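You operate a simulated robot arm through the tools that you are given. There is no shell and no other tool.

You are at the controls of a simulated robot arm. One attempt, no reset.

Task
Door 7 is held open by a spacer block: clear it, reset and jog one station.
Fine: drive off first; put the block on the ledge, shut the door, press reset, drive on.

Only the result counts: the job must be done as asked and must still hold three seconds after the hand-in. Knocking over, shifting, dropping, spilling or breaking anything else fails it.

Robot
A 7-joint arm with a two-finger parallel gripper, fixed in place. Base frame: the origin is at the foot of the arm, x ahead of it, y to its left, z up. Lengths are in cm, angles in rad, forces in N, time in s.
With the tool pointing down near the work surface it reaches from about 36 to 78 cm from the base axis. Its first joint turns from -2.496 to 2.496 rad. Payload 3 kg.
Tool frame: the origin (TCP) lies between the finger pads and is the grasp point; the fingertips stand 3 cm ahead of it; z points along the fingers, y is the line along which they close. Largest opening 11 cm; finger width 2, thickness 1; the body of the gripper, 4.8 by 11.2 cm, starts 5.5 cm behind the TCP.
Orientation is that of the tool frame in the base frame, as [roll, pitch, yaw] about the fixed x, y, z axes, in that order (R = Rz(yaw) Ry(pitch) Rx(roll)). With the fingers straight down and closing along the base's y, the tool's x points along the base's -x, its y along +y and its z along -z.

Tools
- The arm moves only by the tool play_rows. Its argument "targets" is text: rows parted by semicolons, each of 7 numbers parted by spaces: the turn, a rotation vector about the tool's x, y, z in rad, then the shift along the tool's x, y, z in cm, then the gripper command, from -1 (fully open) to 1 (shut), values between in proportion. In form: rx ry rz dx dy dz gripper; .... A call has 1 to 20 rows; each row shifts and turns the commanded pose from where the row before left it, along the tool's axes as they then stand. Rows are played at 5 a second. More than 5 cm and 0.15 rad between two rows, or a gripper value outside its range, and nothing of the call is played. Where a pose cannot be reached the arm comes as near as it can. A force on the tool above 60 N (or 10 N above the force at the start of the call, whichever is more), or a blocked arm, ends the call early, and 0.2 s more pass. The fingers move at their own pace (about 15.3 cm/s each) and stop on an object; they squeeze with about 42 N. The grip force told is the motor's: it shows also when the fingers shut on nothing. Time passes only in rows, and 0.2 s behind the last, so rows that do not move let the fingers close. It gives the time, the measured TCP pose, the force on the tool (base axes), the opening and the grip force at its end, in the units of the frame above (readings bear some noise), with the torque about the TCP (base axes, N m) and any sound that the robot's microphone picked up.
- Cameras (640 x 400 px; columns grow to the right, rows downward): "scene" is fixed at [22.01, -50.1, 182.42]; the picture's right is [0.97, -0.23, 0.00], its down [-0.15, -0.64, -0.75] and it looks along [0.17, 0.73, -0.66] (base axes); focal length 340 px, centre (320, 200). "wrist" rides on the gripper at [7.2, 1.7, -10.3] in the tool frame; the picture's right is [-0.23, 0.97, 0.00], its down [-0.76, -0.18, -0.62] and it looks along [-0.61, -0.14, 0.78] (tool axes); focal length 222 px, centre (320, 200). There is no depth. A picture from a camera that has moved, and an enlarged one, comes with that camera's place and axes in the base frame and with its lens.
- snapshot(camera): a new picture of that camera. It takes no simulated time.
- lift_body(by): slides the trunk up (or, below 0, down) by that many cm; the arm rides with it, the base frame stays. It gives what a move gives, with no picture.
- enlarge(camera, box): a new picture of the part [left, top, right, bottom] of that camera's present view, enlarged. It takes no simulated time.
- hand_in(): hands the job in; it is judged then, once.

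Nothing tells you positions but the pictures and the camera data. Unless the task says otherwise, let go and move clear before handing in.

The tools are called after "Request:" by a JSON object that holds its "api" and its "payload". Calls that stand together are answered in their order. play_rows: Moves the arm, as the interface text tells. Its arguments: {"type":"object","properties":{"targets":{"type":"string"}},"required":["targets"]} The other tools are called the same way: lift_body (by) slides the trunk up or down; snapshot (camera) takes a picture; enlarge (camera, box) takes an enlarged picture of a part of a camera's view; hand_in () hands the job in.

At the start:

```text
clock: 0.0
tcp_pos: [39.84, -9.05, 146.51]
orientation: [3.141, 0.001, 3.141]
contact_force: [0.0, 0.0, -0.9]
torque: [-0.03, -0.01, 0.03]
gripper_width: 10.97
grip_force: 0.0
trunk travel left (down, up): [-42.5, 6.5]
```

scene: 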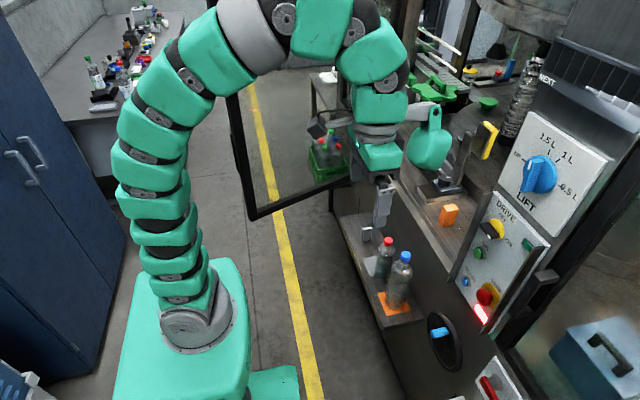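
wrist: 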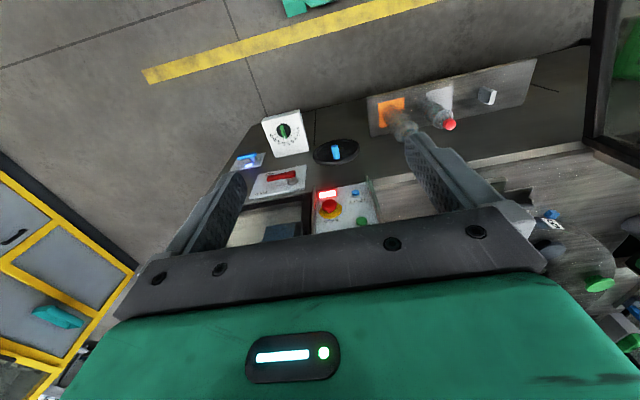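

I see a machine panel on the right with a LIFT dial, a DRIVE knob, buttons, a red light and an open door. A ledge carries bottles. I'll look closer before moving anything.

Request:
{"api": "enlarge", "payload": {"camera": "scene", "box": [420, 80, 640, 400]}}

Request:
{"api": "enlarge", "payload": {"camera": "scene", "box": [320, 180, 480, 340]}}

Request:
{"api": "enlarge", "payload": {"camera": "wrist", "box": [220, 80, 420, 260]}}

Request:
{"api": "enlarge", "payload": {"camera": "scene", "box": [380, 0, 640, 200]}}

```text
1.25 times, centred on (530, 240) of scene
camera zoom: at [22.01, -50.1, 182.42], right [0.97, -0.23, 0.0], down [-0.15, -0.64, -0.75], along [0.17, 0.73, -0.66], focal length 425 px, centre (58, 150)
```

zoom: 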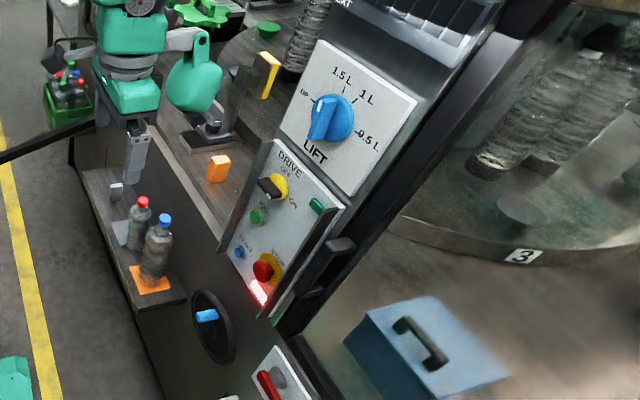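

```text
2.50 times, centred on (400, 260) of scene
camera zoom: at [22.01, -50.1, 182.42], right [0.97, -0.23, 0.0], down [-0.15, -0.64, -0.75], along [0.17, 0.73, -0.66], focal length 850 px, centre (120, 50)
```

zoom: 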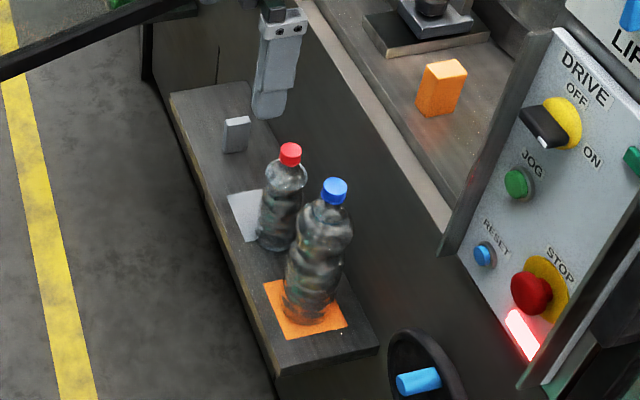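

```text
2.22 times, centred on (320, 170) of wrist
camera zoom: at [32.64, -7.31, 156.8], right [0.23, 0.97, 0.0], down [0.76, -0.18, 0.62], along [0.61, -0.14, -0.78], focal length 494 px, centre (320, 267)
```

zoom: 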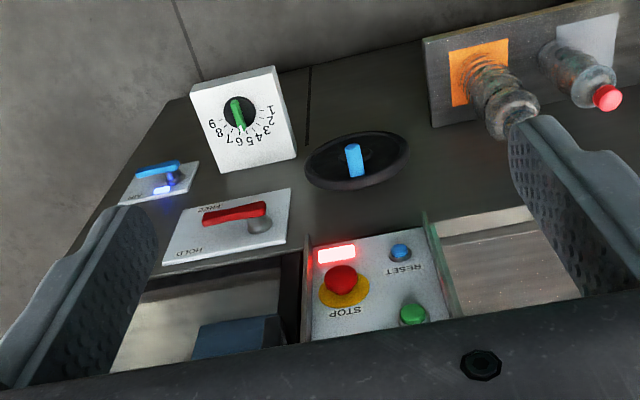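

```text
2.00 times, centred on (510, 100) of scene
camera zoom: at [22.01, -50.1, 182.42], right [0.97, -0.23, 0.0], down [-0.15, -0.64, -0.75], along [0.17, 0.73, -0.66], focal length 680 px, centre (-60, 400)
```

zoom: 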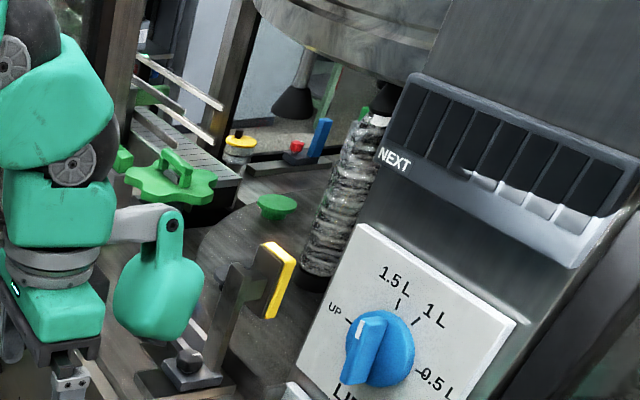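

The scene shows a DRIVE panel (OFF/ON selector, JOG, RESET, STOP, a lit red lamp) and an orange block on the deck. I still need to find door 7 and the selector's state, so I'm zooming in further.

Request:
{"api": "enlarge", "payload": {"camera": "scene", "box": [450, 180, 550, 340]}}

Request:
{"api": "enlarge", "payload": {"camera": "scene", "box": [400, 80, 520, 240]}}

Request:
{"api": "enlarge", "payload": {"camera": "scene", "box": [220, 60, 380, 260]}}

Request:
{"api": "enlarge", "payload": {"camera": "wrist", "box": [440, 0, 640, 360]}}

Request:
{"api": "enlarge", "payload": {"camera": "scene", "box": [400, 0, 560, 100]}}

Request:
{"api": "enlarge", "payload": {"camera": "scene", "box": [440, 280, 640, 400]}}

```text
2.50 times, centred on (500, 260) of scene
camera zoom: at [22.01, -50.1, 182.42], right [0.97, -0.23, 0.0], down [-0.15, -0.64, -0.75], along [0.17, 0.73, -0.66], focal length 850 px, centre (-130, 50)
```

zoom: 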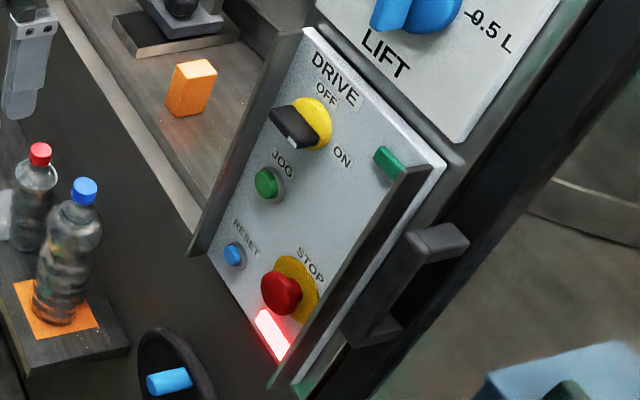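

```text
2.50 times, centred on (460, 160) of scene
camera zoom: at [22.01, -50.1, 182.42], right [0.97, -0.23, 0.0], down [-0.15, -0.64, -0.75], along [0.17, 0.73, -0.66], focal length 850 px, centre (-30, 300)
```

zoom: 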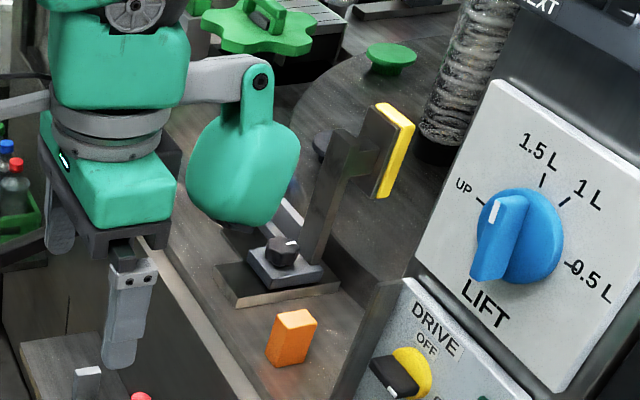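

```text
2.00 times, centred on (300, 160) of scene
camera zoom: at [22.01, -50.1, 182.42], right [0.97, -0.23, 0.0], down [-0.15, -0.64, -0.75], along [0.17, 0.73, -0.66], focal length 680 px, centre (360, 280)
```

zoom: 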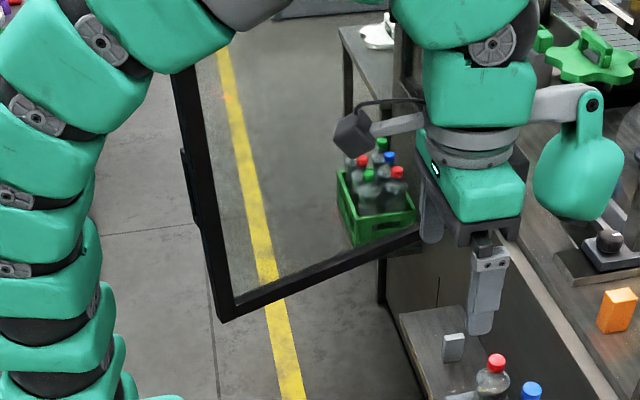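

```text
1.11 times, centred on (540, 180) of wrist
camera zoom: at [32.64, -7.31, 156.8], right [0.23, 0.97, 0.0], down [0.76, -0.18, 0.62], along [0.61, -0.14, -0.78], focal length 247 px, centre (76, 222)
```

zoom: 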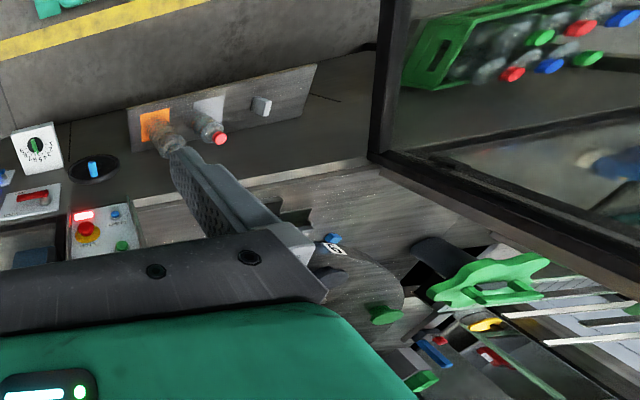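

```text
4.00 times, centred on (480, 50) of scene
camera zoom: at [22.01, -50.1, 182.42], right [0.97, -0.23, 0.0], down [-0.15, -0.64, -0.75], along [0.17, 0.73, -0.66], focal length 1361 px, centre (-320, 800)
```

zoom: 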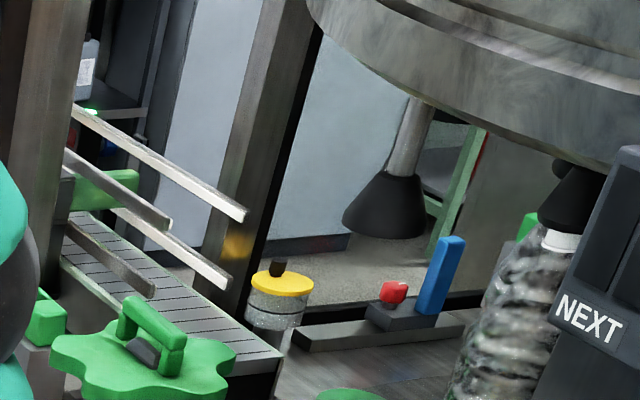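

```text
3.20 times, centred on (540, 340) of scene
camera zoom: at [22.01, -50.1, 182.42], right [0.97, -0.23, 0.0], down [-0.15, -0.64, -0.75], along [0.17, 0.73, -0.66], focal length 1089 px, centre (-384, -248)
```

zoom: 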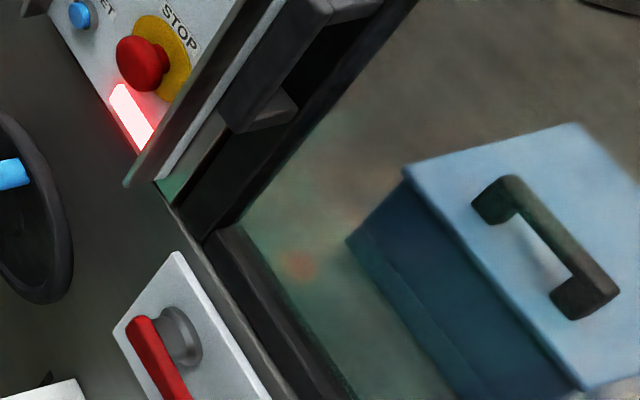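

By matching the two cameras, I get the DRIVE panel facing −x at about x≈73: STOP near (72,-14,110), RESET near (73,-6,105), JOG near (73,-6,117) and the drive selector near (73,-7,126). The red cap is near (65,25,90). I'll tip the wrist camera up in free space to find the door and the block.

Request:
{"api": "play_rows", "payload": {"targets": "0 -0.1 0 0 0 0 -1; 0 -0.1 0 0 0 0 -1; 0 -0.1 0 0 0 0 -1; 0 -0.1 0 0 0 0 -1; 0 -0.1 0 0 0 0 -1; 0 0 0 0 0 0 -1"}}

Request:
{"api": "snapshot", "payload": {"camera": "wrist"}}

Request:
{"api": "snapshot", "payload": {"camera": "scene"}}

```text
clock: 1.4
tcp_pos: [39.73, -9.04, 146.27]
orientation: [-3.141, 0.501, 3.14]
contact_force: [0.0, -0.1, -0.2]
torque: [0.0, -0.06, 0.02]
gripper_width: 11.01
grip_force: 0.0
trunk travel left (down, up): [-42.5, 6.5]
```

```text
taken
camera wrist: at [28.51, -7.3, 152.06], right [0.2, 0.97, 0.11], down [0.37, -0.18, 0.91], along [0.91, -0.14, -0.4], focal length 222 px, centre (320, 200)
```

wrist: 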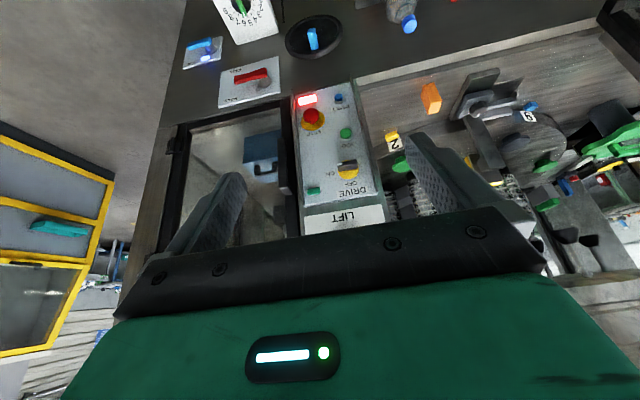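

```text
taken
```

scene: 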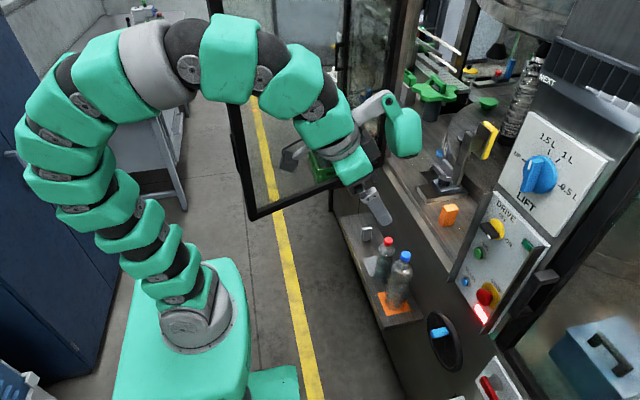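

The orange block triangulates to about (82,20,103) on the deck. The wrist image is upside down in this pose. I'll enlarge it to look for the door and its number.

Request:
{"api": "enlarge", "payload": {"camera": "wrist", "box": [420, 0, 640, 140]}}

Request:
{"api": "enlarge", "payload": {"camera": "wrist", "box": [280, 80, 400, 220]}}

Request:
{"api": "enlarge", "payload": {"camera": "wrist", "box": [380, 60, 540, 200]}}

Request:
{"api": "enlarge", "payload": {"camera": "scene", "box": [320, 0, 480, 240]}}

Request:
{"api": "enlarge", "payload": {"camera": "scene", "box": [410, 110, 510, 240]}}

Request:
{"api": "enlarge", "payload": {"camera": "scene", "box": [220, 80, 380, 240]}}

```text
2.86 times, centred on (530, 70) of wrist
camera zoom: at [28.51, -7.3, 152.06], right [0.2, 0.97, 0.11], down [0.37, -0.18, 0.91], along [0.91, -0.14, -0.4], focal length 635 px, centre (-280, 571)
```

zoom: 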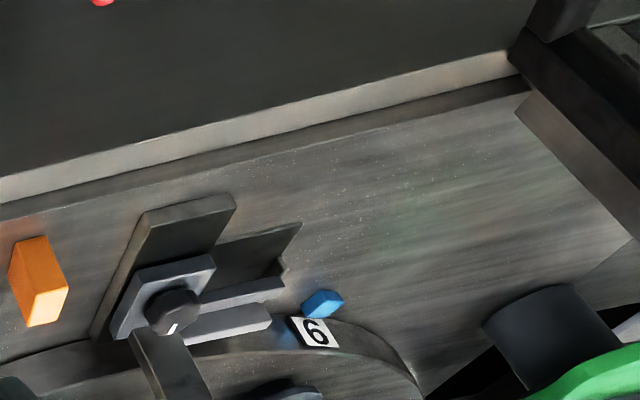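

```text
2.86 times, centred on (340, 150) of wrist
camera zoom: at [28.51, -7.3, 152.06], right [0.2, 0.97, 0.11], down [0.37, -0.18, 0.91], along [0.91, -0.14, -0.4], focal length 635 px, centre (263, 343)
```

zoom: 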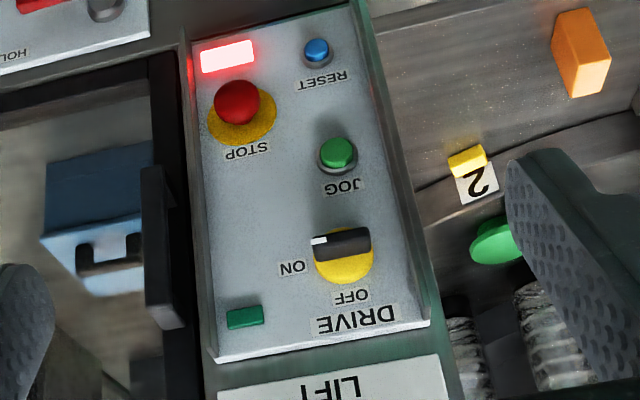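

```text
2.86 times, centred on (460, 130) of wrist
camera zoom: at [28.51, -7.3, 152.06], right [0.2, 0.97, 0.11], down [0.37, -0.18, 0.91], along [0.91, -0.14, -0.4], focal length 635 px, centre (-80, 400)
```

zoom: 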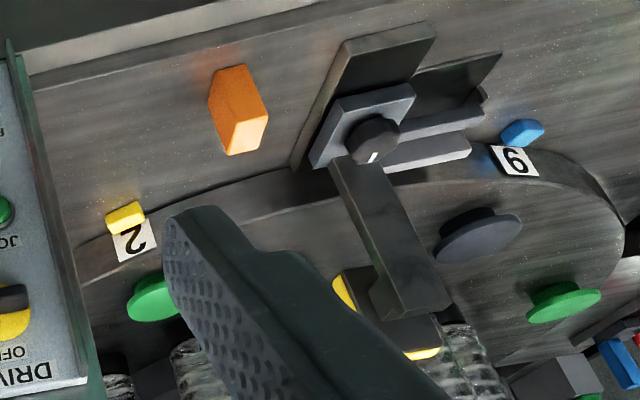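

```text
1.67 times, centred on (400, 120) of scene
camera zoom: at [22.01, -50.1, 182.42], right [0.97, -0.23, 0.0], down [-0.15, -0.64, -0.75], along [0.17, 0.73, -0.66], focal length 567 px, centre (187, 333)
```

zoom: 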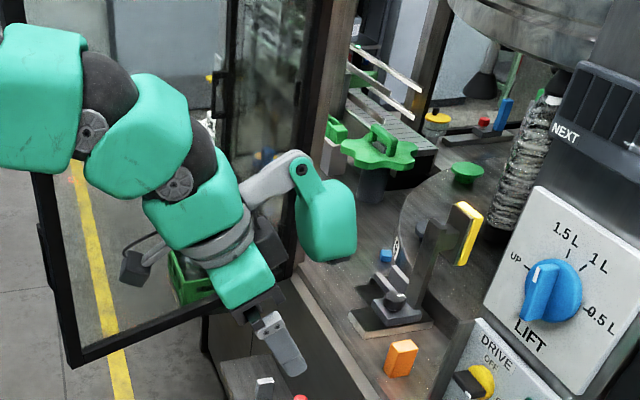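

```text
3.08 times, centred on (460, 175) of scene
camera zoom: at [22.01, -50.1, 182.42], right [0.97, -0.23, 0.0], down [-0.15, -0.64, -0.75], along [0.17, 0.73, -0.66], focal length 1047 px, centre (-111, 277)
```

zoom: 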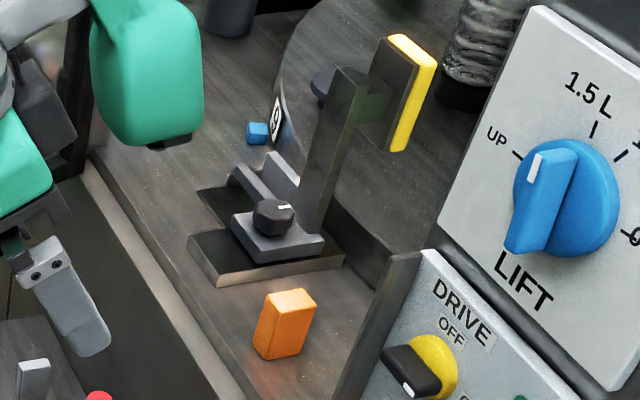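

```text
2.50 times, centred on (300, 160) of scene
camera zoom: at [22.01, -50.1, 182.42], right [0.97, -0.23, 0.0], down [-0.15, -0.64, -0.75], along [0.17, 0.73, -0.66], focal length 850 px, centre (370, 300)
```

zoom: 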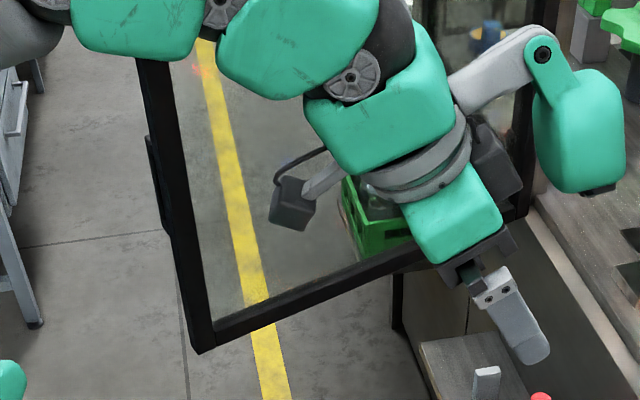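

The orange block stands just behind the sill at about x≈80, y≈18. The big glass door hangs open about 70°, hinged near (72,55). I'll turn the camera left to check the hinge side, the sill and the door's inner face.

Request:
{"api": "play_rows", "payload": {"targets": "-0.048 0 -0.088 0 0 0 -1; -0.048 0 -0.088 0 0 0 -1; -0.048 0 -0.088 0 0 0 -1; -0.048 0 -0.088 0 0 0 -1; -0.048 0 -0.088 0 0 0 -1; -0.048 0 -0.088 0 0 0 -1; 0 0 0 0 0 0 -1"}}

Request:
{"api": "snapshot", "payload": {"camera": "wrist"}}

Request:
{"api": "snapshot", "payload": {"camera": "scene"}}

```text
clock: 3.0
tcp_pos: [39.85, -8.97, 146.29]
orientation: [3.142, 0.5, -2.54]
contact_force: [0.3, -0.6, -0.1]
torque: [0.01, -0.02, 0.0]
gripper_width: 11.01
grip_force: 0.0
trunk travel left (down, up): [-42.5, 6.5]
```

```text
taken
camera wrist: at [29.61, -14.05, 152.07], right [-0.39, 0.92, 0.11], down [0.41, 0.06, 0.91], along [0.83, 0.4, -0.4], focal length 222 px, centre (320, 200)
```

wrist: 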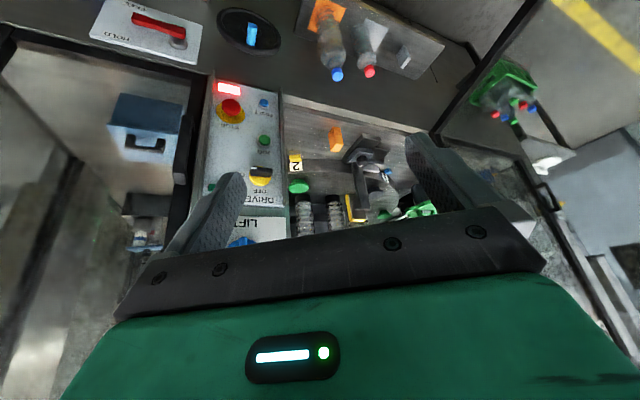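

```text
taken
```

scene: 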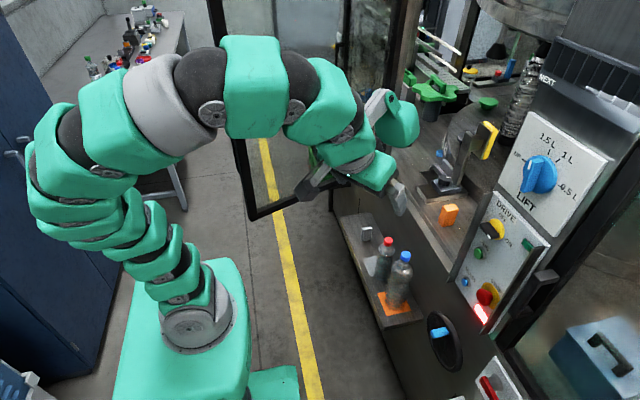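

The door, the hinge corner and the crate behind are now in the wrist view. I'll enlarge those areas.

Request:
{"api": "enlarge", "payload": {"camera": "wrist", "box": [380, 0, 640, 220]}}

Request:
{"api": "enlarge", "payload": {"camera": "wrist", "box": [280, 80, 420, 230]}}

Request:
{"api": "enlarge", "payload": {"camera": "wrist", "box": [280, 0, 460, 120]}}

Request:
{"api": "enlarge", "payload": {"camera": "scene", "box": [300, 0, 440, 240]}}

Request:
{"api": "enlarge", "payload": {"camera": "scene", "box": [420, 190, 480, 240]}}

```text
1.82 times, centred on (510, 110) of wrist
camera zoom: at [29.61, -14.05, 152.07], right [-0.39, 0.92, 0.11], down [0.41, 0.06, 0.91], along [0.83, 0.4, -0.4], focal length 404 px, centre (-26, 364)
```

zoom: 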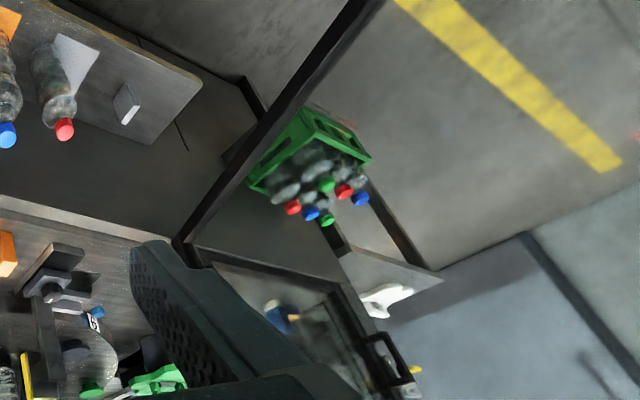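

```text
2.67 times, centred on (350, 155) of wrist
camera zoom: at [29.61, -14.05, 152.07], right [-0.39, 0.92, 0.11], down [0.41, 0.06, 0.91], along [0.83, 0.4, -0.4], focal length 592 px, centre (240, 320)
```

zoom: 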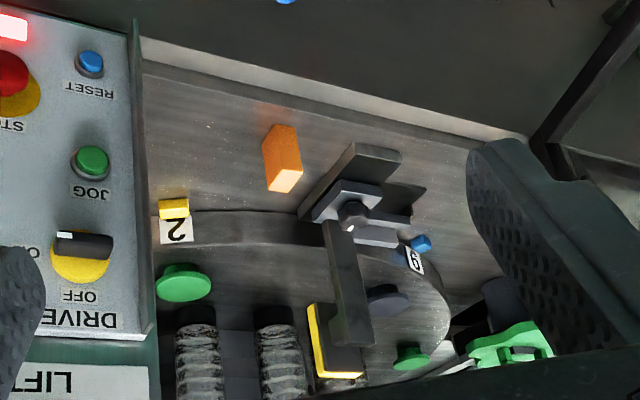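

```text
3.33 times, centred on (370, 60) of wrist
camera zoom: at [29.61, -14.05, 152.07], right [-0.39, 0.92, 0.11], down [0.41, 0.06, 0.91], along [0.83, 0.4, -0.4], focal length 740 px, centre (153, 667)
```

zoom: 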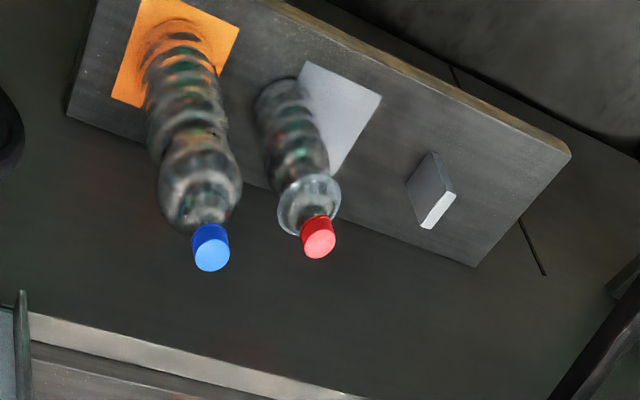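

```text
1.67 times, centred on (370, 120) of scene
camera zoom: at [22.01, -50.1, 182.42], right [0.97, -0.23, 0.0], down [-0.15, -0.64, -0.75], along [0.17, 0.73, -0.66], focal length 567 px, centre (237, 333)
```

zoom: 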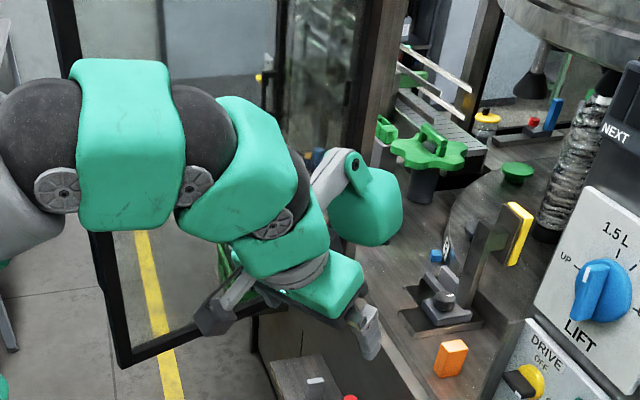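

```text
8.00 times, centred on (450, 215) of scene
camera zoom: at [22.01, -50.1, 182.42], right [0.97, -0.23, 0.0], down [-0.15, -0.64, -0.75], along [0.17, 0.73, -0.66], focal length 2722 px, centre (-720, 80)
```

zoom: 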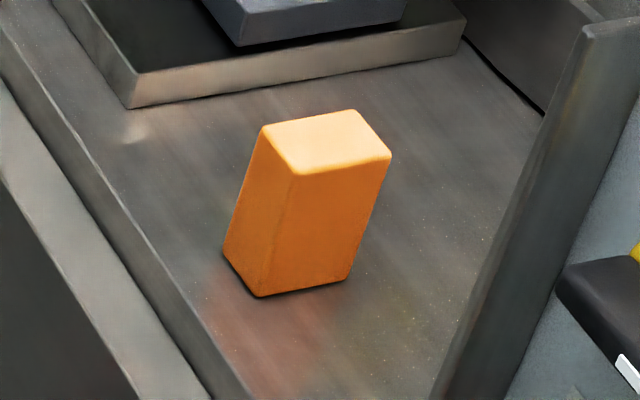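

The block stands on the deck (z≈100) at about x 80–84, y 18–21, and is about 7 tall. I'll swing the camera right to inspect the right-hand window door and the lower panel, in case that is door 7.

Request:
{"api": "play_rows", "payload": {"targets": "0.048 0 0.088 0 0 0 -1; 0.048 0 0.088 0 0 0 -1; 0.048 0 0.088 0 0 0 -1; 0.048 0 0.088 0 0 0 -1; 0.048 0 0.088 0 0 0 -1; 0.048 0 0.088 0 0 0 -1; 0.048 0 0.088 0 0 0 -1; 0.048 0 0.088 0 0 0 -1; 0.048 0 0.088 0 0 0 -1; 0 0 0 0 0 0 -1"}}

Request:
{"api": "snapshot", "payload": {"camera": "wrist"}}

Request:
{"api": "enlarge", "payload": {"camera": "wrist", "box": [160, 0, 480, 200]}}

Request:
{"api": "snapshot", "payload": {"camera": "scene"}}

```text
clock: 5.2
tcp_pos: [39.88, -8.98, 146.46]
orientation: [3.141, 0.499, 2.839]
contact_force: [0.3, 0.3, 0.4]
torque: [-0.06, -0.01, 0.0]
gripper_width: 10.97
grip_force: 0.0
trunk travel left (down, up): [-42.5, 6.5]
```

```text
taken
camera wrist: at [29.57, -4.05, 152.12], right [0.48, 0.87, 0.11], down [0.3, -0.28, 0.91], along [0.82, -0.4, -0.4], focal length 222 px, centre (320, 200)
```

wrist: 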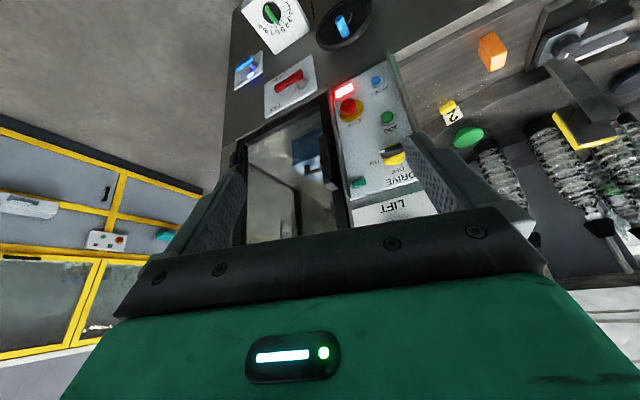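

```text
2.00 times, centred on (320, 100) of wrist
camera zoom: at [29.57, -4.05, 152.12], right [0.48, 0.87, 0.11], down [0.3, -0.28, 0.91], along [0.82, -0.4, -0.4], focal length 444 px, centre (320, 400)
```

zoom: 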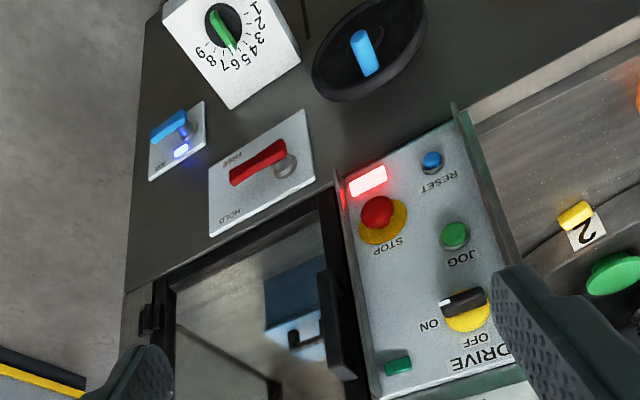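

```text
taken
```

scene: 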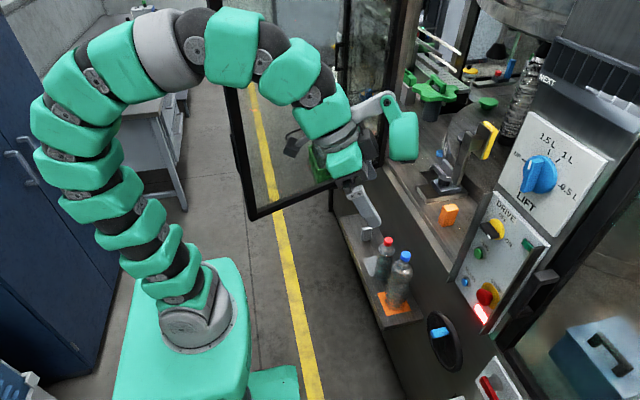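

The selector's white tip points to ON (toward −y) and OFF is straight up, so the drive is currently on. The right window door looks shut. I'll check the left-side doors at higher zoom before acting.

Request:
{"api": "enlarge", "payload": {"camera": "scene", "box": [310, 0, 410, 100]}}

Request:
{"api": "enlarge", "payload": {"camera": "scene", "box": [210, 80, 350, 230]}}

Request:
{"api": "enlarge", "payload": {"camera": "scene", "box": [500, 40, 640, 120]}}

Request:
{"api": "enlarge", "payload": {"camera": "scene", "box": [500, 160, 640, 300]}}

Request:
{"api": "enlarge", "payload": {"camera": "wrist", "box": [300, 60, 440, 220]}}

```text
4.00 times, centred on (360, 50) of scene
camera zoom: at [22.01, -50.1, 182.42], right [0.97, -0.23, 0.0], down [-0.15, -0.64, -0.75], along [0.17, 0.73, -0.66], focal length 1361 px, centre (160, 800)
```

zoom: 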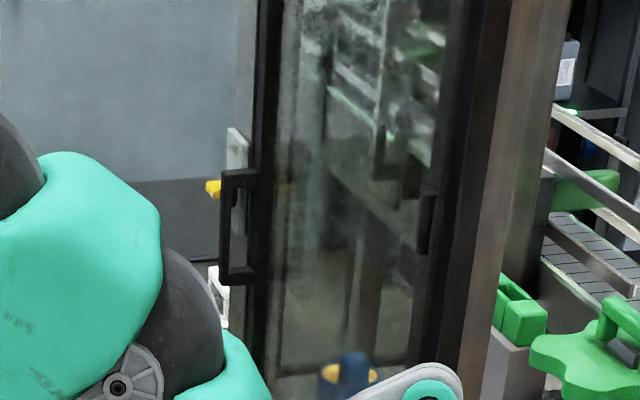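

```text
2.67 times, centred on (280, 155) of scene
camera zoom: at [22.01, -50.1, 182.42], right [0.97, -0.23, 0.0], down [-0.15, -0.64, -0.75], along [0.17, 0.73, -0.66], focal length 907 px, centre (427, 320)
```

zoom: 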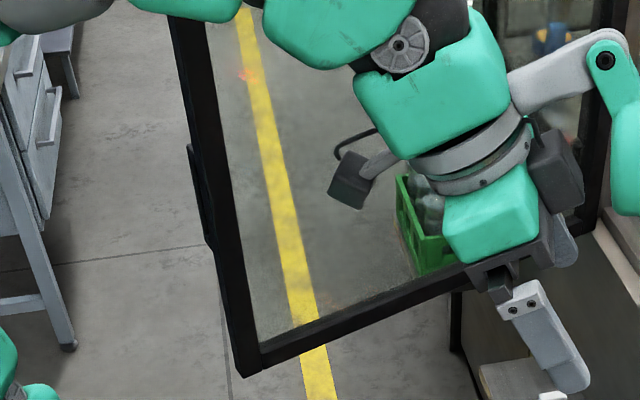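

```text
4.57 times, centred on (570, 80) of scene
camera zoom: at [22.01, -50.1, 182.42], right [0.97, -0.23, 0.0], down [-0.15, -0.64, -0.75], along [0.17, 0.73, -0.66], focal length 1555 px, centre (-823, 749)
```

zoom: 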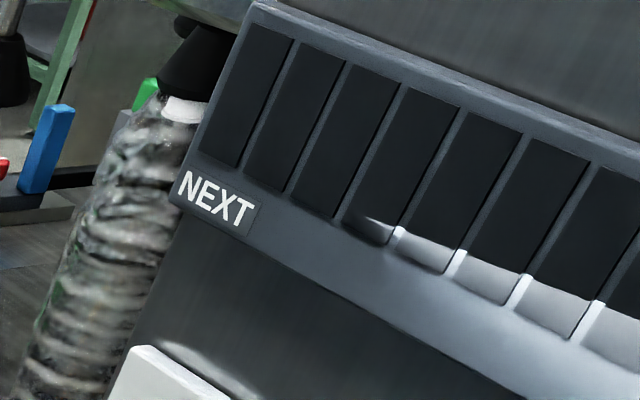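

```text
2.86 times, centred on (570, 230) of scene
camera zoom: at [22.01, -50.1, 182.42], right [0.97, -0.23, 0.0], down [-0.15, -0.64, -0.75], along [0.17, 0.73, -0.66], focal length 972 px, centre (-394, 114)
```

zoom: 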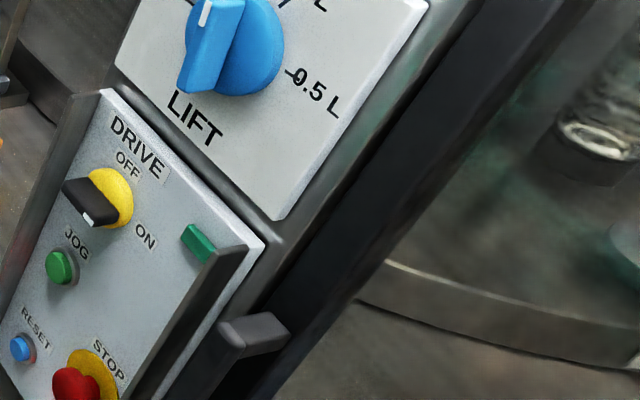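

```text
2.50 times, centred on (370, 140) of wrist
camera zoom: at [29.57, -4.05, 152.12], right [0.48, 0.87, 0.11], down [0.3, -0.28, 0.91], along [0.82, -0.4, -0.4], focal length 555 px, centre (195, 350)
```

zoom: 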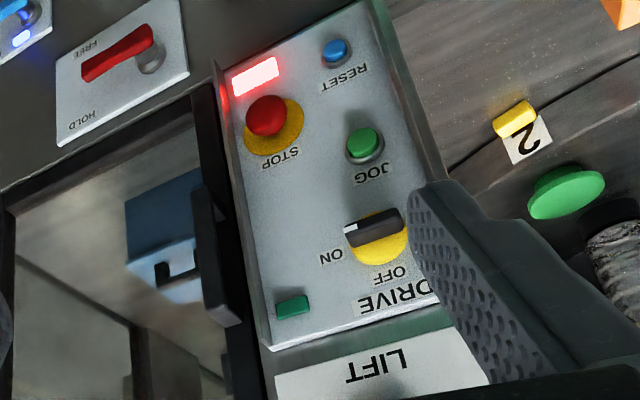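

Door A (free end near (18,36), hinge near (71,55)) is the open one, and its neighbours are shut. First job is the drive selector: I'll level the tool (pointing +x) at a safe standoff so I can grip the selector.

Request:
{"api": "play_rows", "payload": {"targets": "-0.048 0 -0.088 0 0 0 -1; -0.048 0 -0.088 0 0 0 -1; -0.048 0 -0.088 0 0 0 -1; 0 -0.1 0 0 0 1.2 -1; 0 -0.1 0 0 0 1.2 -1; 0 -0.1 0 0 0 1.2 -1; 0 -0.1 0 0 0 1.2 -1; 0 -0.1 0 0 0 1.2 -1; 0 -0.1 0 0 0 1.2 -1; 0 -0.1 0 0 0 1.2 -1; 0 -0.1 0 0 0 1.2 -1; 0 -0.1 0 0 0 1.2 -1; 0 -0.1 0 0 0 1.2 -1; 0 -0.07 0 0 0 1.2 -1; 0 0 0 0 0 0 -1"}}

Request:
{"api": "snapshot", "payload": {"camera": "wrist"}}

Request:
{"api": "snapshot", "payload": {"camera": "scene"}}

```text
clock: 8.4
tcp_pos: [50.97, -5.91, 143.58]
orientation: [-3.082, 1.473, -3.093]
contact_force: [-0.2, -0.1, 1.4]
torque: [0.0, -0.02, -0.01]
gripper_width: 11.03
grip_force: 0.2
out of reach, approached as far as the arm can: row 11, 12, 13, 14
trunk travel left (down, up): [-42.5, 6.5]
```

```text
taken
camera wrist: at [39.94, -4.24, 137.48], right [0.03, 0.97, 0.22], down [-0.55, -0.17, 0.82], along [0.84, -0.15, 0.53], focal length 222 px, centre (320, 200)
```

wrist: 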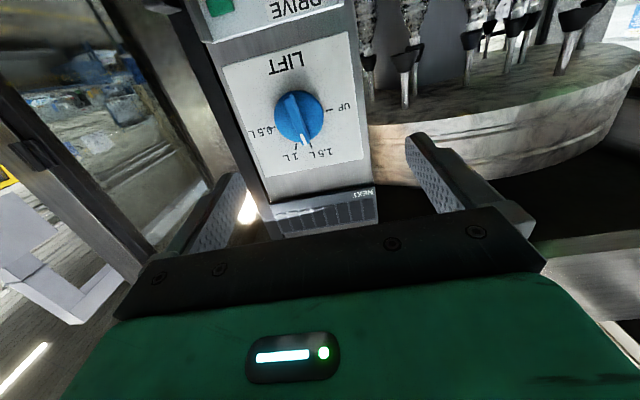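

```text
taken
```

scene: 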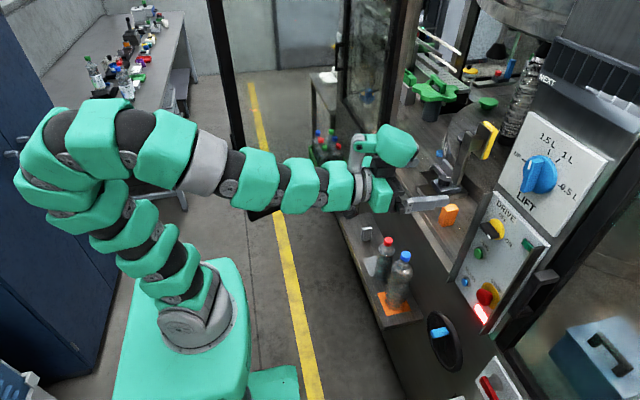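

The tool is nearly level, just at the folded edge of the reach. Sliding the trunk down 17 cm drops the whole arm to the selector's height without changing the joints, and the space below is clear.

Request:
{"api": "lift_body", "payload": {"by": -17}}

Request:
{"api": "snapshot", "payload": {"camera": "wrist"}}

Request:
{"api": "snapshot", "payload": {"camera": "scene"}}

```text
clock: 10.3
tcp_pos: [50.92, -6.11, 126.57]
orientation: [-3.086, 1.471, -3.096]
contact_force: [-0.3, 0.0, -0.5]
torque: [0.0, 0.01, 0.02]
gripper_width: 11.01
grip_force: 0.0
trunk travel left (down, up): [-25.5, 23.5]
```

```text
taken
camera wrist: at [39.97, -4.25, 120.47], right [0.03, 0.97, 0.22], down [-0.55, -0.17, 0.82], along [0.84, -0.15, 0.53], focal length 222 px, centre (320, 200)
```

wrist: 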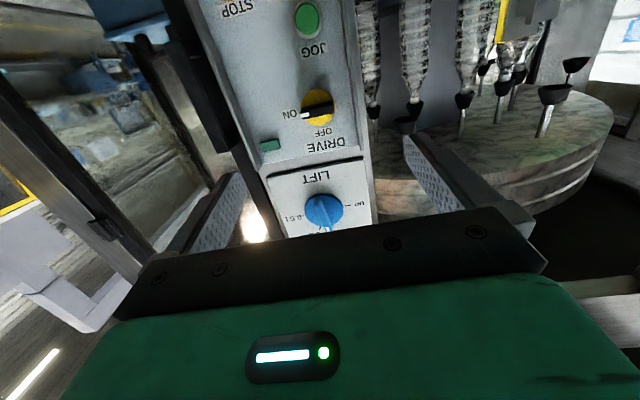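

```text
taken
```

scene: 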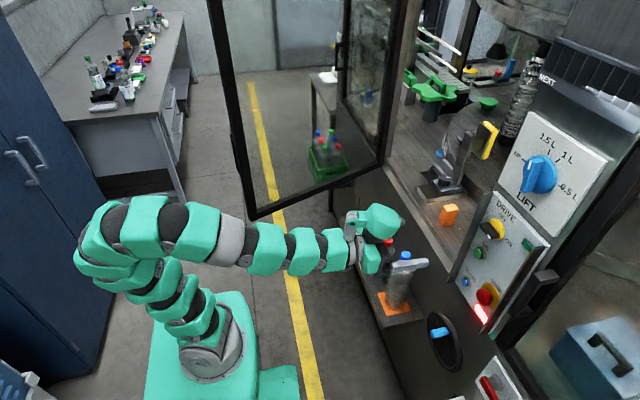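

The open door now shows clearly and the arm is well clear of it. The selector triangulates to about (72,-7,126), with ON at −y and OFF straight above. I'll roll the tool 90° so the fingers close vertically, advancing a little.

Request:
{"api": "play_rows", "payload": {"targets": "0 0 0.1 0 0 0.4 -1; 0 0 0.1 0 0 0.4 -1; 0 0 0.1 0 0 0.4 -0.5; 0 0 0.1 0 0 0.4 0; 0 0 0.1 0 0 0.4 0; 0 0 0.1 0 0 0.4 0; 0 0 0.1 0 0 0.4 0; 0 0 0.1 0 0 0.4 0; 0 0 0.1 0 0 0.4 0; 0 0 0.1 0 0 0.4 0; 0 0 0.1 0 0 0.4 0; 0 0 0.1 0 0 0.4 0; 0 0 0.1 0 0 0.4 0; 0 0 0.1 0 0 0.4 0; 0 0 0.1 0 0 0.4 0; 0 0 0.07 0 0 0.4 0; 0 0 0 0 0 0 0"}}

Request:
{"api": "snapshot", "payload": {"camera": "wrist"}}

Request:
{"api": "snapshot", "payload": {"camera": "scene"}}

```text
clock: 13.9
tcp_pos: [57.32, -6.16, 125.85]
orientation: [1.67, 0.006, 1.563]
contact_force: [-0.5, 0.0, -1.1]
torque: [0.0, 0.0, 0.02]
gripper_width: 5.48
grip_force: 0.1
trunk travel left (down, up): [-25.5, 23.5]
```

```text
taken
camera wrist: at [47.35, 1.33, 128.66], right [0.09, -0.22, 0.97], down [-0.64, -0.76, -0.11], along [0.76, -0.61, -0.22], focal length 222 px, centre (320, 200)
```

wrist: 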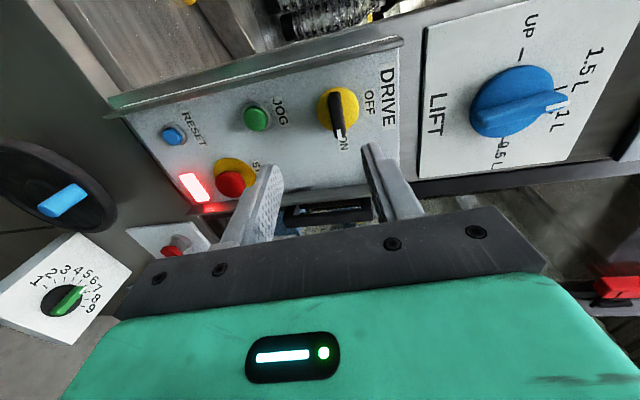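

```text
taken
```

scene: 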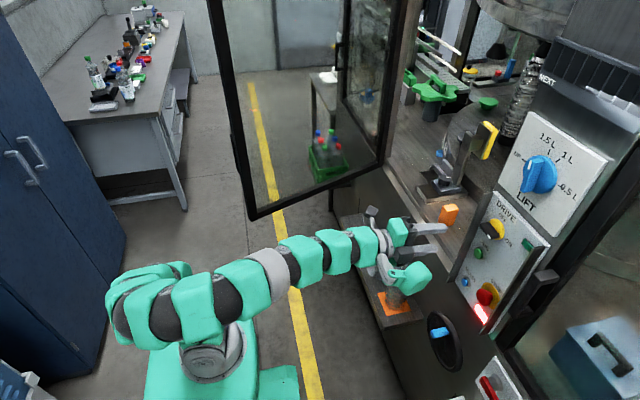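

The tool is now level with its closing axis vertical, and the knob bar is ahead between the fingers. I'll enlarge to get precise knob coordinates.

Request:
{"api": "enlarge", "payload": {"camera": "wrist", "box": [290, 60, 410, 160]}}

Request:
{"api": "enlarge", "payload": {"camera": "scene", "box": [465, 200, 545, 260]}}

```text
4.00 times, centred on (350, 110) of wrist
camera zoom: at [47.35, 1.33, 128.66], right [0.09, -0.22, 0.97], down [-0.64, -0.76, -0.11], along [0.76, -0.61, -0.22], focal length 888 px, centre (200, 560)
```

zoom: 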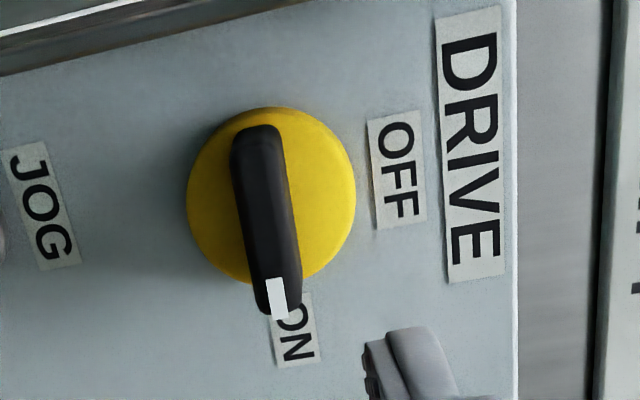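

```text
6.67 times, centred on (505, 230) of scene
camera zoom: at [22.01, -50.1, 182.42], right [0.97, -0.23, 0.0], down [-0.15, -0.64, -0.75], along [0.17, 0.73, -0.66], focal length 2268 px, centre (-913, 0)
```

zoom: 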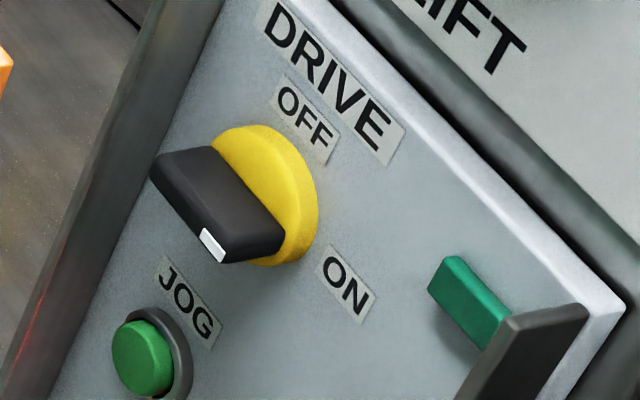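

The selector bar is centred at about (70.5,-6.6,126), about 4.8 long and 1.3 thick, and stands about 3 cm off its disc. I'll level the tool and approach to just short of it.

Request:
{"api": "play_rows", "payload": {"targets": "-0.1 0 0 0 0 0 0; 0 0 0 -0.2 0.15 1.2 0; 0 0 0 -0.2 0.15 1.2 0; 0 0 0 0 0 1.2 0; 0 0 0 0 0 1.2 0; 0 0 0 0 0 1.2 0; 0 0 0 0 0 1.0 0; 0 0 0 0 0 0 0"}}

Request:
{"api": "snapshot", "payload": {"camera": "wrist"}}

Request:
{"api": "enlarge", "payload": {"camera": "scene", "box": [420, 180, 540, 280]}}

```text
clock: 15.7
tcp_pos: [64.23, -6.49, 126.19]
orientation: [1.571, 0.006, 1.561]
contact_force: [0.5, -0.1, 0.2]
torque: [-0.01, -0.01, 0.01]
gripper_width: 5.49
grip_force: 0.2
trunk travel left (down, up): [-25.5, 23.5]
```

```text
taken
camera wrist: at [54.07, 0.87, 127.94], right [0.0, -0.22, 0.98], down [-0.63, -0.76, -0.17], along [0.78, -0.61, -0.14], focal length 222 px, centre (320, 200)
```

wrist: 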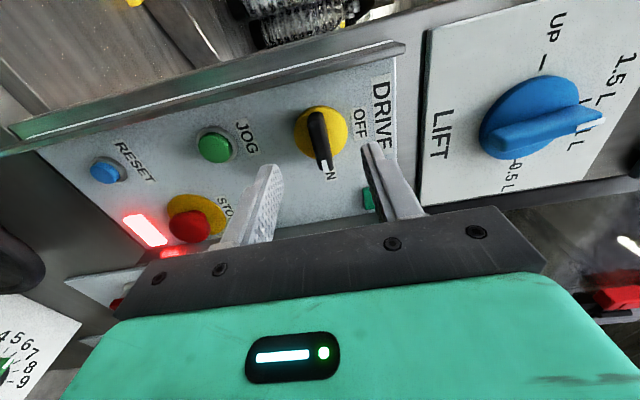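

```text
4.00 times, centred on (480, 230) of scene
camera zoom: at [22.01, -50.1, 182.42], right [0.97, -0.23, 0.0], down [-0.15, -0.64, -0.75], along [0.17, 0.73, -0.66], focal length 1361 px, centre (-320, 80)
```

zoom: 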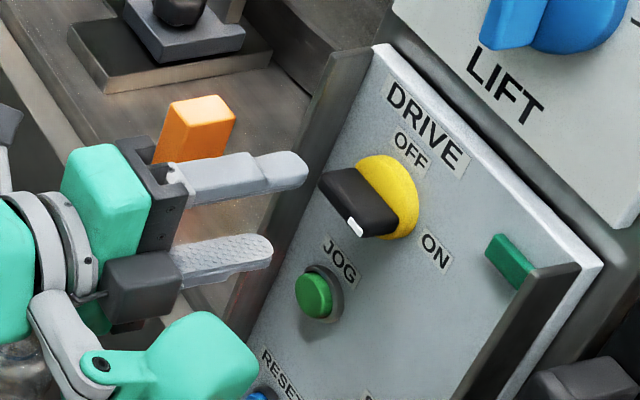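

Alignment is good: the knob axis is near (y −6.6, z 126.2) and the TCP is at (−6.5, 126.2). I'll advance the last 5.4 cm and close on the bar.

Request:
{"api": "play_rows", "payload": {"targets": "0 0 0 -0.1 0 1.2 0; 0 0 0 0 0 1.2 0; 0 0 0 0 0 1.2 0; 0 0 0 0 0 1.2 0; 0 0 0 0 0 0.6 0; 0 0 0 0 0 0 0"}}

Request:
{"api": "snapshot", "payload": {"camera": "wrist"}}

Request:
{"api": "enlarge", "payload": {"camera": "scene", "box": [420, 180, 540, 280]}}

```text
clock: 17.1
tcp_pos: [69.92, -6.58, 126.3]
orientation: [1.57, 0.003, 1.562]
contact_force: [0.0, -0.1, 0.8]
torque: [-0.01, 0.0, -0.02]
gripper_width: 5.5
grip_force: 0.1
trunk travel left (down, up): [-25.5, 23.5]
```

```text
taken
camera wrist: at [59.51, 0.71, 128.0], right [0.0, -0.22, 0.98], down [-0.63, -0.76, -0.17], along [0.78, -0.62, -0.14], focal length 222 px, centre (320, 200)
```

wrist: 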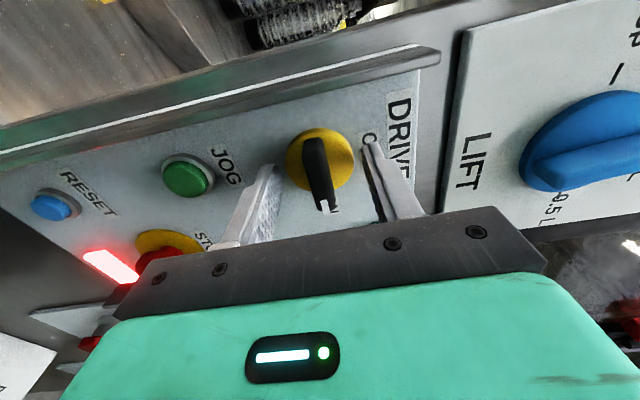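

```text
4.00 times, centred on (480, 230) of scene
camera zoom: at [22.01, -50.1, 182.42], right [0.97, -0.23, 0.0], down [-0.15, -0.64, -0.75], along [0.17, 0.73, -0.66], focal length 1361 px, centre (-320, 80)
```

zoom: 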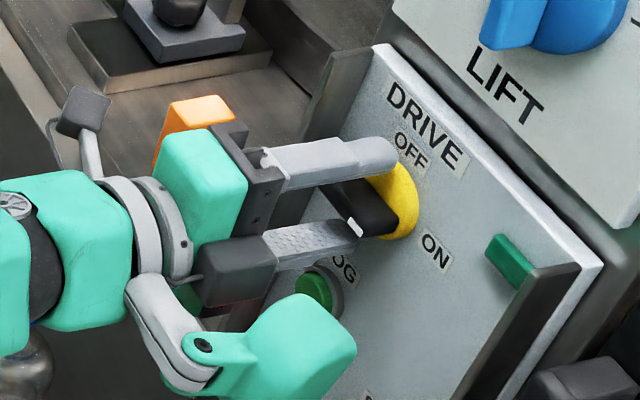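

The fingers straddle the bar. Closing now.

Request:
{"api": "play_rows", "payload": {"targets": "0 0 0 0 0 0 0.5; 0 0 0 0 0 0 1; 0 0 0 0 0 0 1; 0 0 0 0 0 0 1"}}

Request:
{"api": "enlarge", "payload": {"camera": "scene", "box": [420, 180, 540, 280]}}

```text
clock: 18.1
tcp_pos: [69.79, -6.72, 126.16]
orientation: [1.571, 0.006, 1.563]
contact_force: [-8.8, -0.9, -15.3]
torque: [0.07, 0.14, -0.45]
gripper_width: 1.3
grip_force: 44.9
trunk travel left (down, up): [-25.5, 23.5]
```

```text
4.00 times, centred on (480, 230) of scene
camera zoom: at [22.01, -50.1, 182.42], right [0.97, -0.23, 0.0], down [-0.15, -0.64, -0.75], along [0.17, 0.73, -0.66], focal length 1361 px, centre (-320, 80)
```

zoom: 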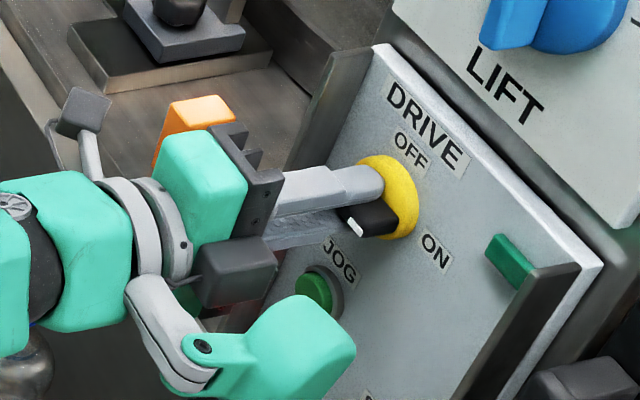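

The bar is gripped (1.3 cm wide). There is a slight downward bias, so I'll drop 0.15 cm, then turn it −90° about the tool axis (ON to OFF, pointer from −y up to +z).

Request:
{"api": "play_rows", "payload": {"targets": "0 0 0 0 -0.15 0 1; 0 0 -0.12 0 0 0 1; 0 0 -0.12 0 0 0 1; 0 0 -0.12 0 0 0 1; 0 0 -0.12 0 0 0 1; 0 0 -0.12 0 0 0 1; 0 0 -0.12 0 0 0 1"}}

Request:
{"api": "enlarge", "payload": {"camera": "scene", "box": [420, 180, 540, 280]}}

```text
clock: 19.7
tcp_pos: [69.78, -6.78, 126.08]
orientation: [1.574, 0.726, 1.563]
contact_force: [-7.0, -3.6, -13.4]
torque: [0.05, -0.96, 0.11]
gripper_width: 1.28
grip_force: 45.1
trunk travel left (down, up): [-25.5, 23.5]
```

```text
4.00 times, centred on (480, 230) of scene
camera zoom: at [22.01, -50.1, 182.42], right [0.97, -0.23, 0.0], down [-0.15, -0.64, -0.75], along [0.17, 0.73, -0.66], focal length 1361 px, centre (-320, 80)
```

zoom: 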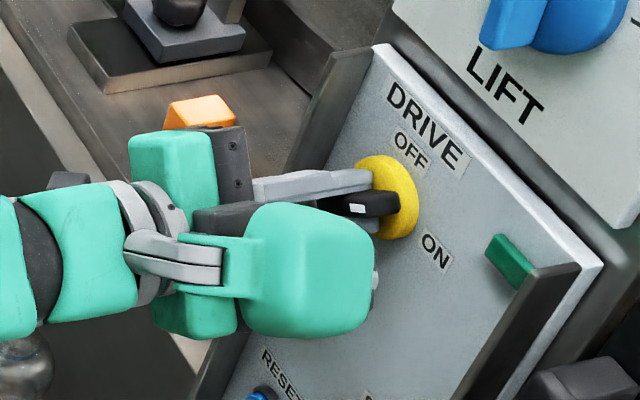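

The bar is turning smoothly with the gripper (about 0.72 rad so far). Continuing to the full quarter turn.

Request:
{"api": "play_rows", "payload": {"targets": "0 0 -0.12 0 0 0 1; 0 0 -0.12 0 0 0 1; 0 0 -0.12 0 0 0 1; 0 0 -0.12 0 0 0 1; 0 0 -0.12 0 0 0 1; 0 0 -0.12 0 0 0 1; 0 0 -0.12 0 0 0 1; 0 0 0 0 0 0 1"}}

Request:
{"api": "enlarge", "payload": {"camera": "scene", "box": [420, 180, 540, 280]}}

Request:
{"api": "snapshot", "payload": {"camera": "wrist"}}

```text
clock: 21.5
tcp_pos: [69.88, -7.01, 125.91]
orientation: [2.329, 1.563, 2.318]
contact_force: [-24.5, -24.5, -39.1]
torque: [0.09, 1.34, 0.73]
gripper_width: 1.32
grip_force: 44.9
trunk travel left (down, up): [-25.5, 23.5]
```

```text
4.00 times, centred on (480, 230) of scene
camera zoom: at [22.01, -50.1, 182.42], right [0.97, -0.23, 0.0], down [-0.15, -0.64, -0.75], along [0.17, 0.73, -0.66], focal length 1361 px, centre (-320, 80)
```

zoom: 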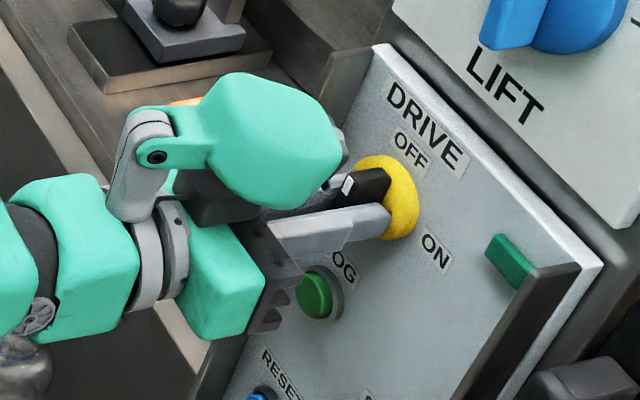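

```text
taken
camera wrist: at [59.42, -5.1, 118.8], right [0.01, 0.97, 0.23], down [-0.62, -0.18, 0.76], along [0.78, -0.15, 0.6], focal length 222 px, centre (320, 200)
```

wrist: 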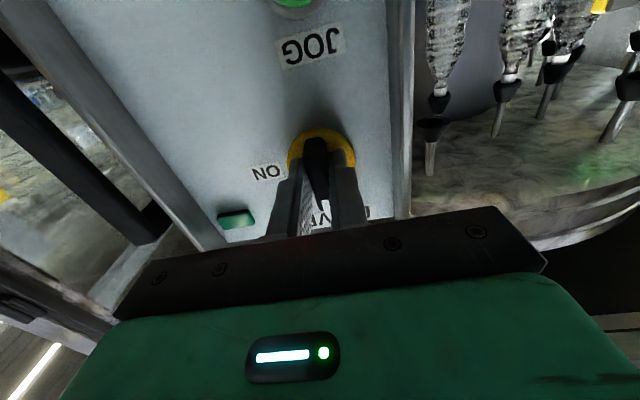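

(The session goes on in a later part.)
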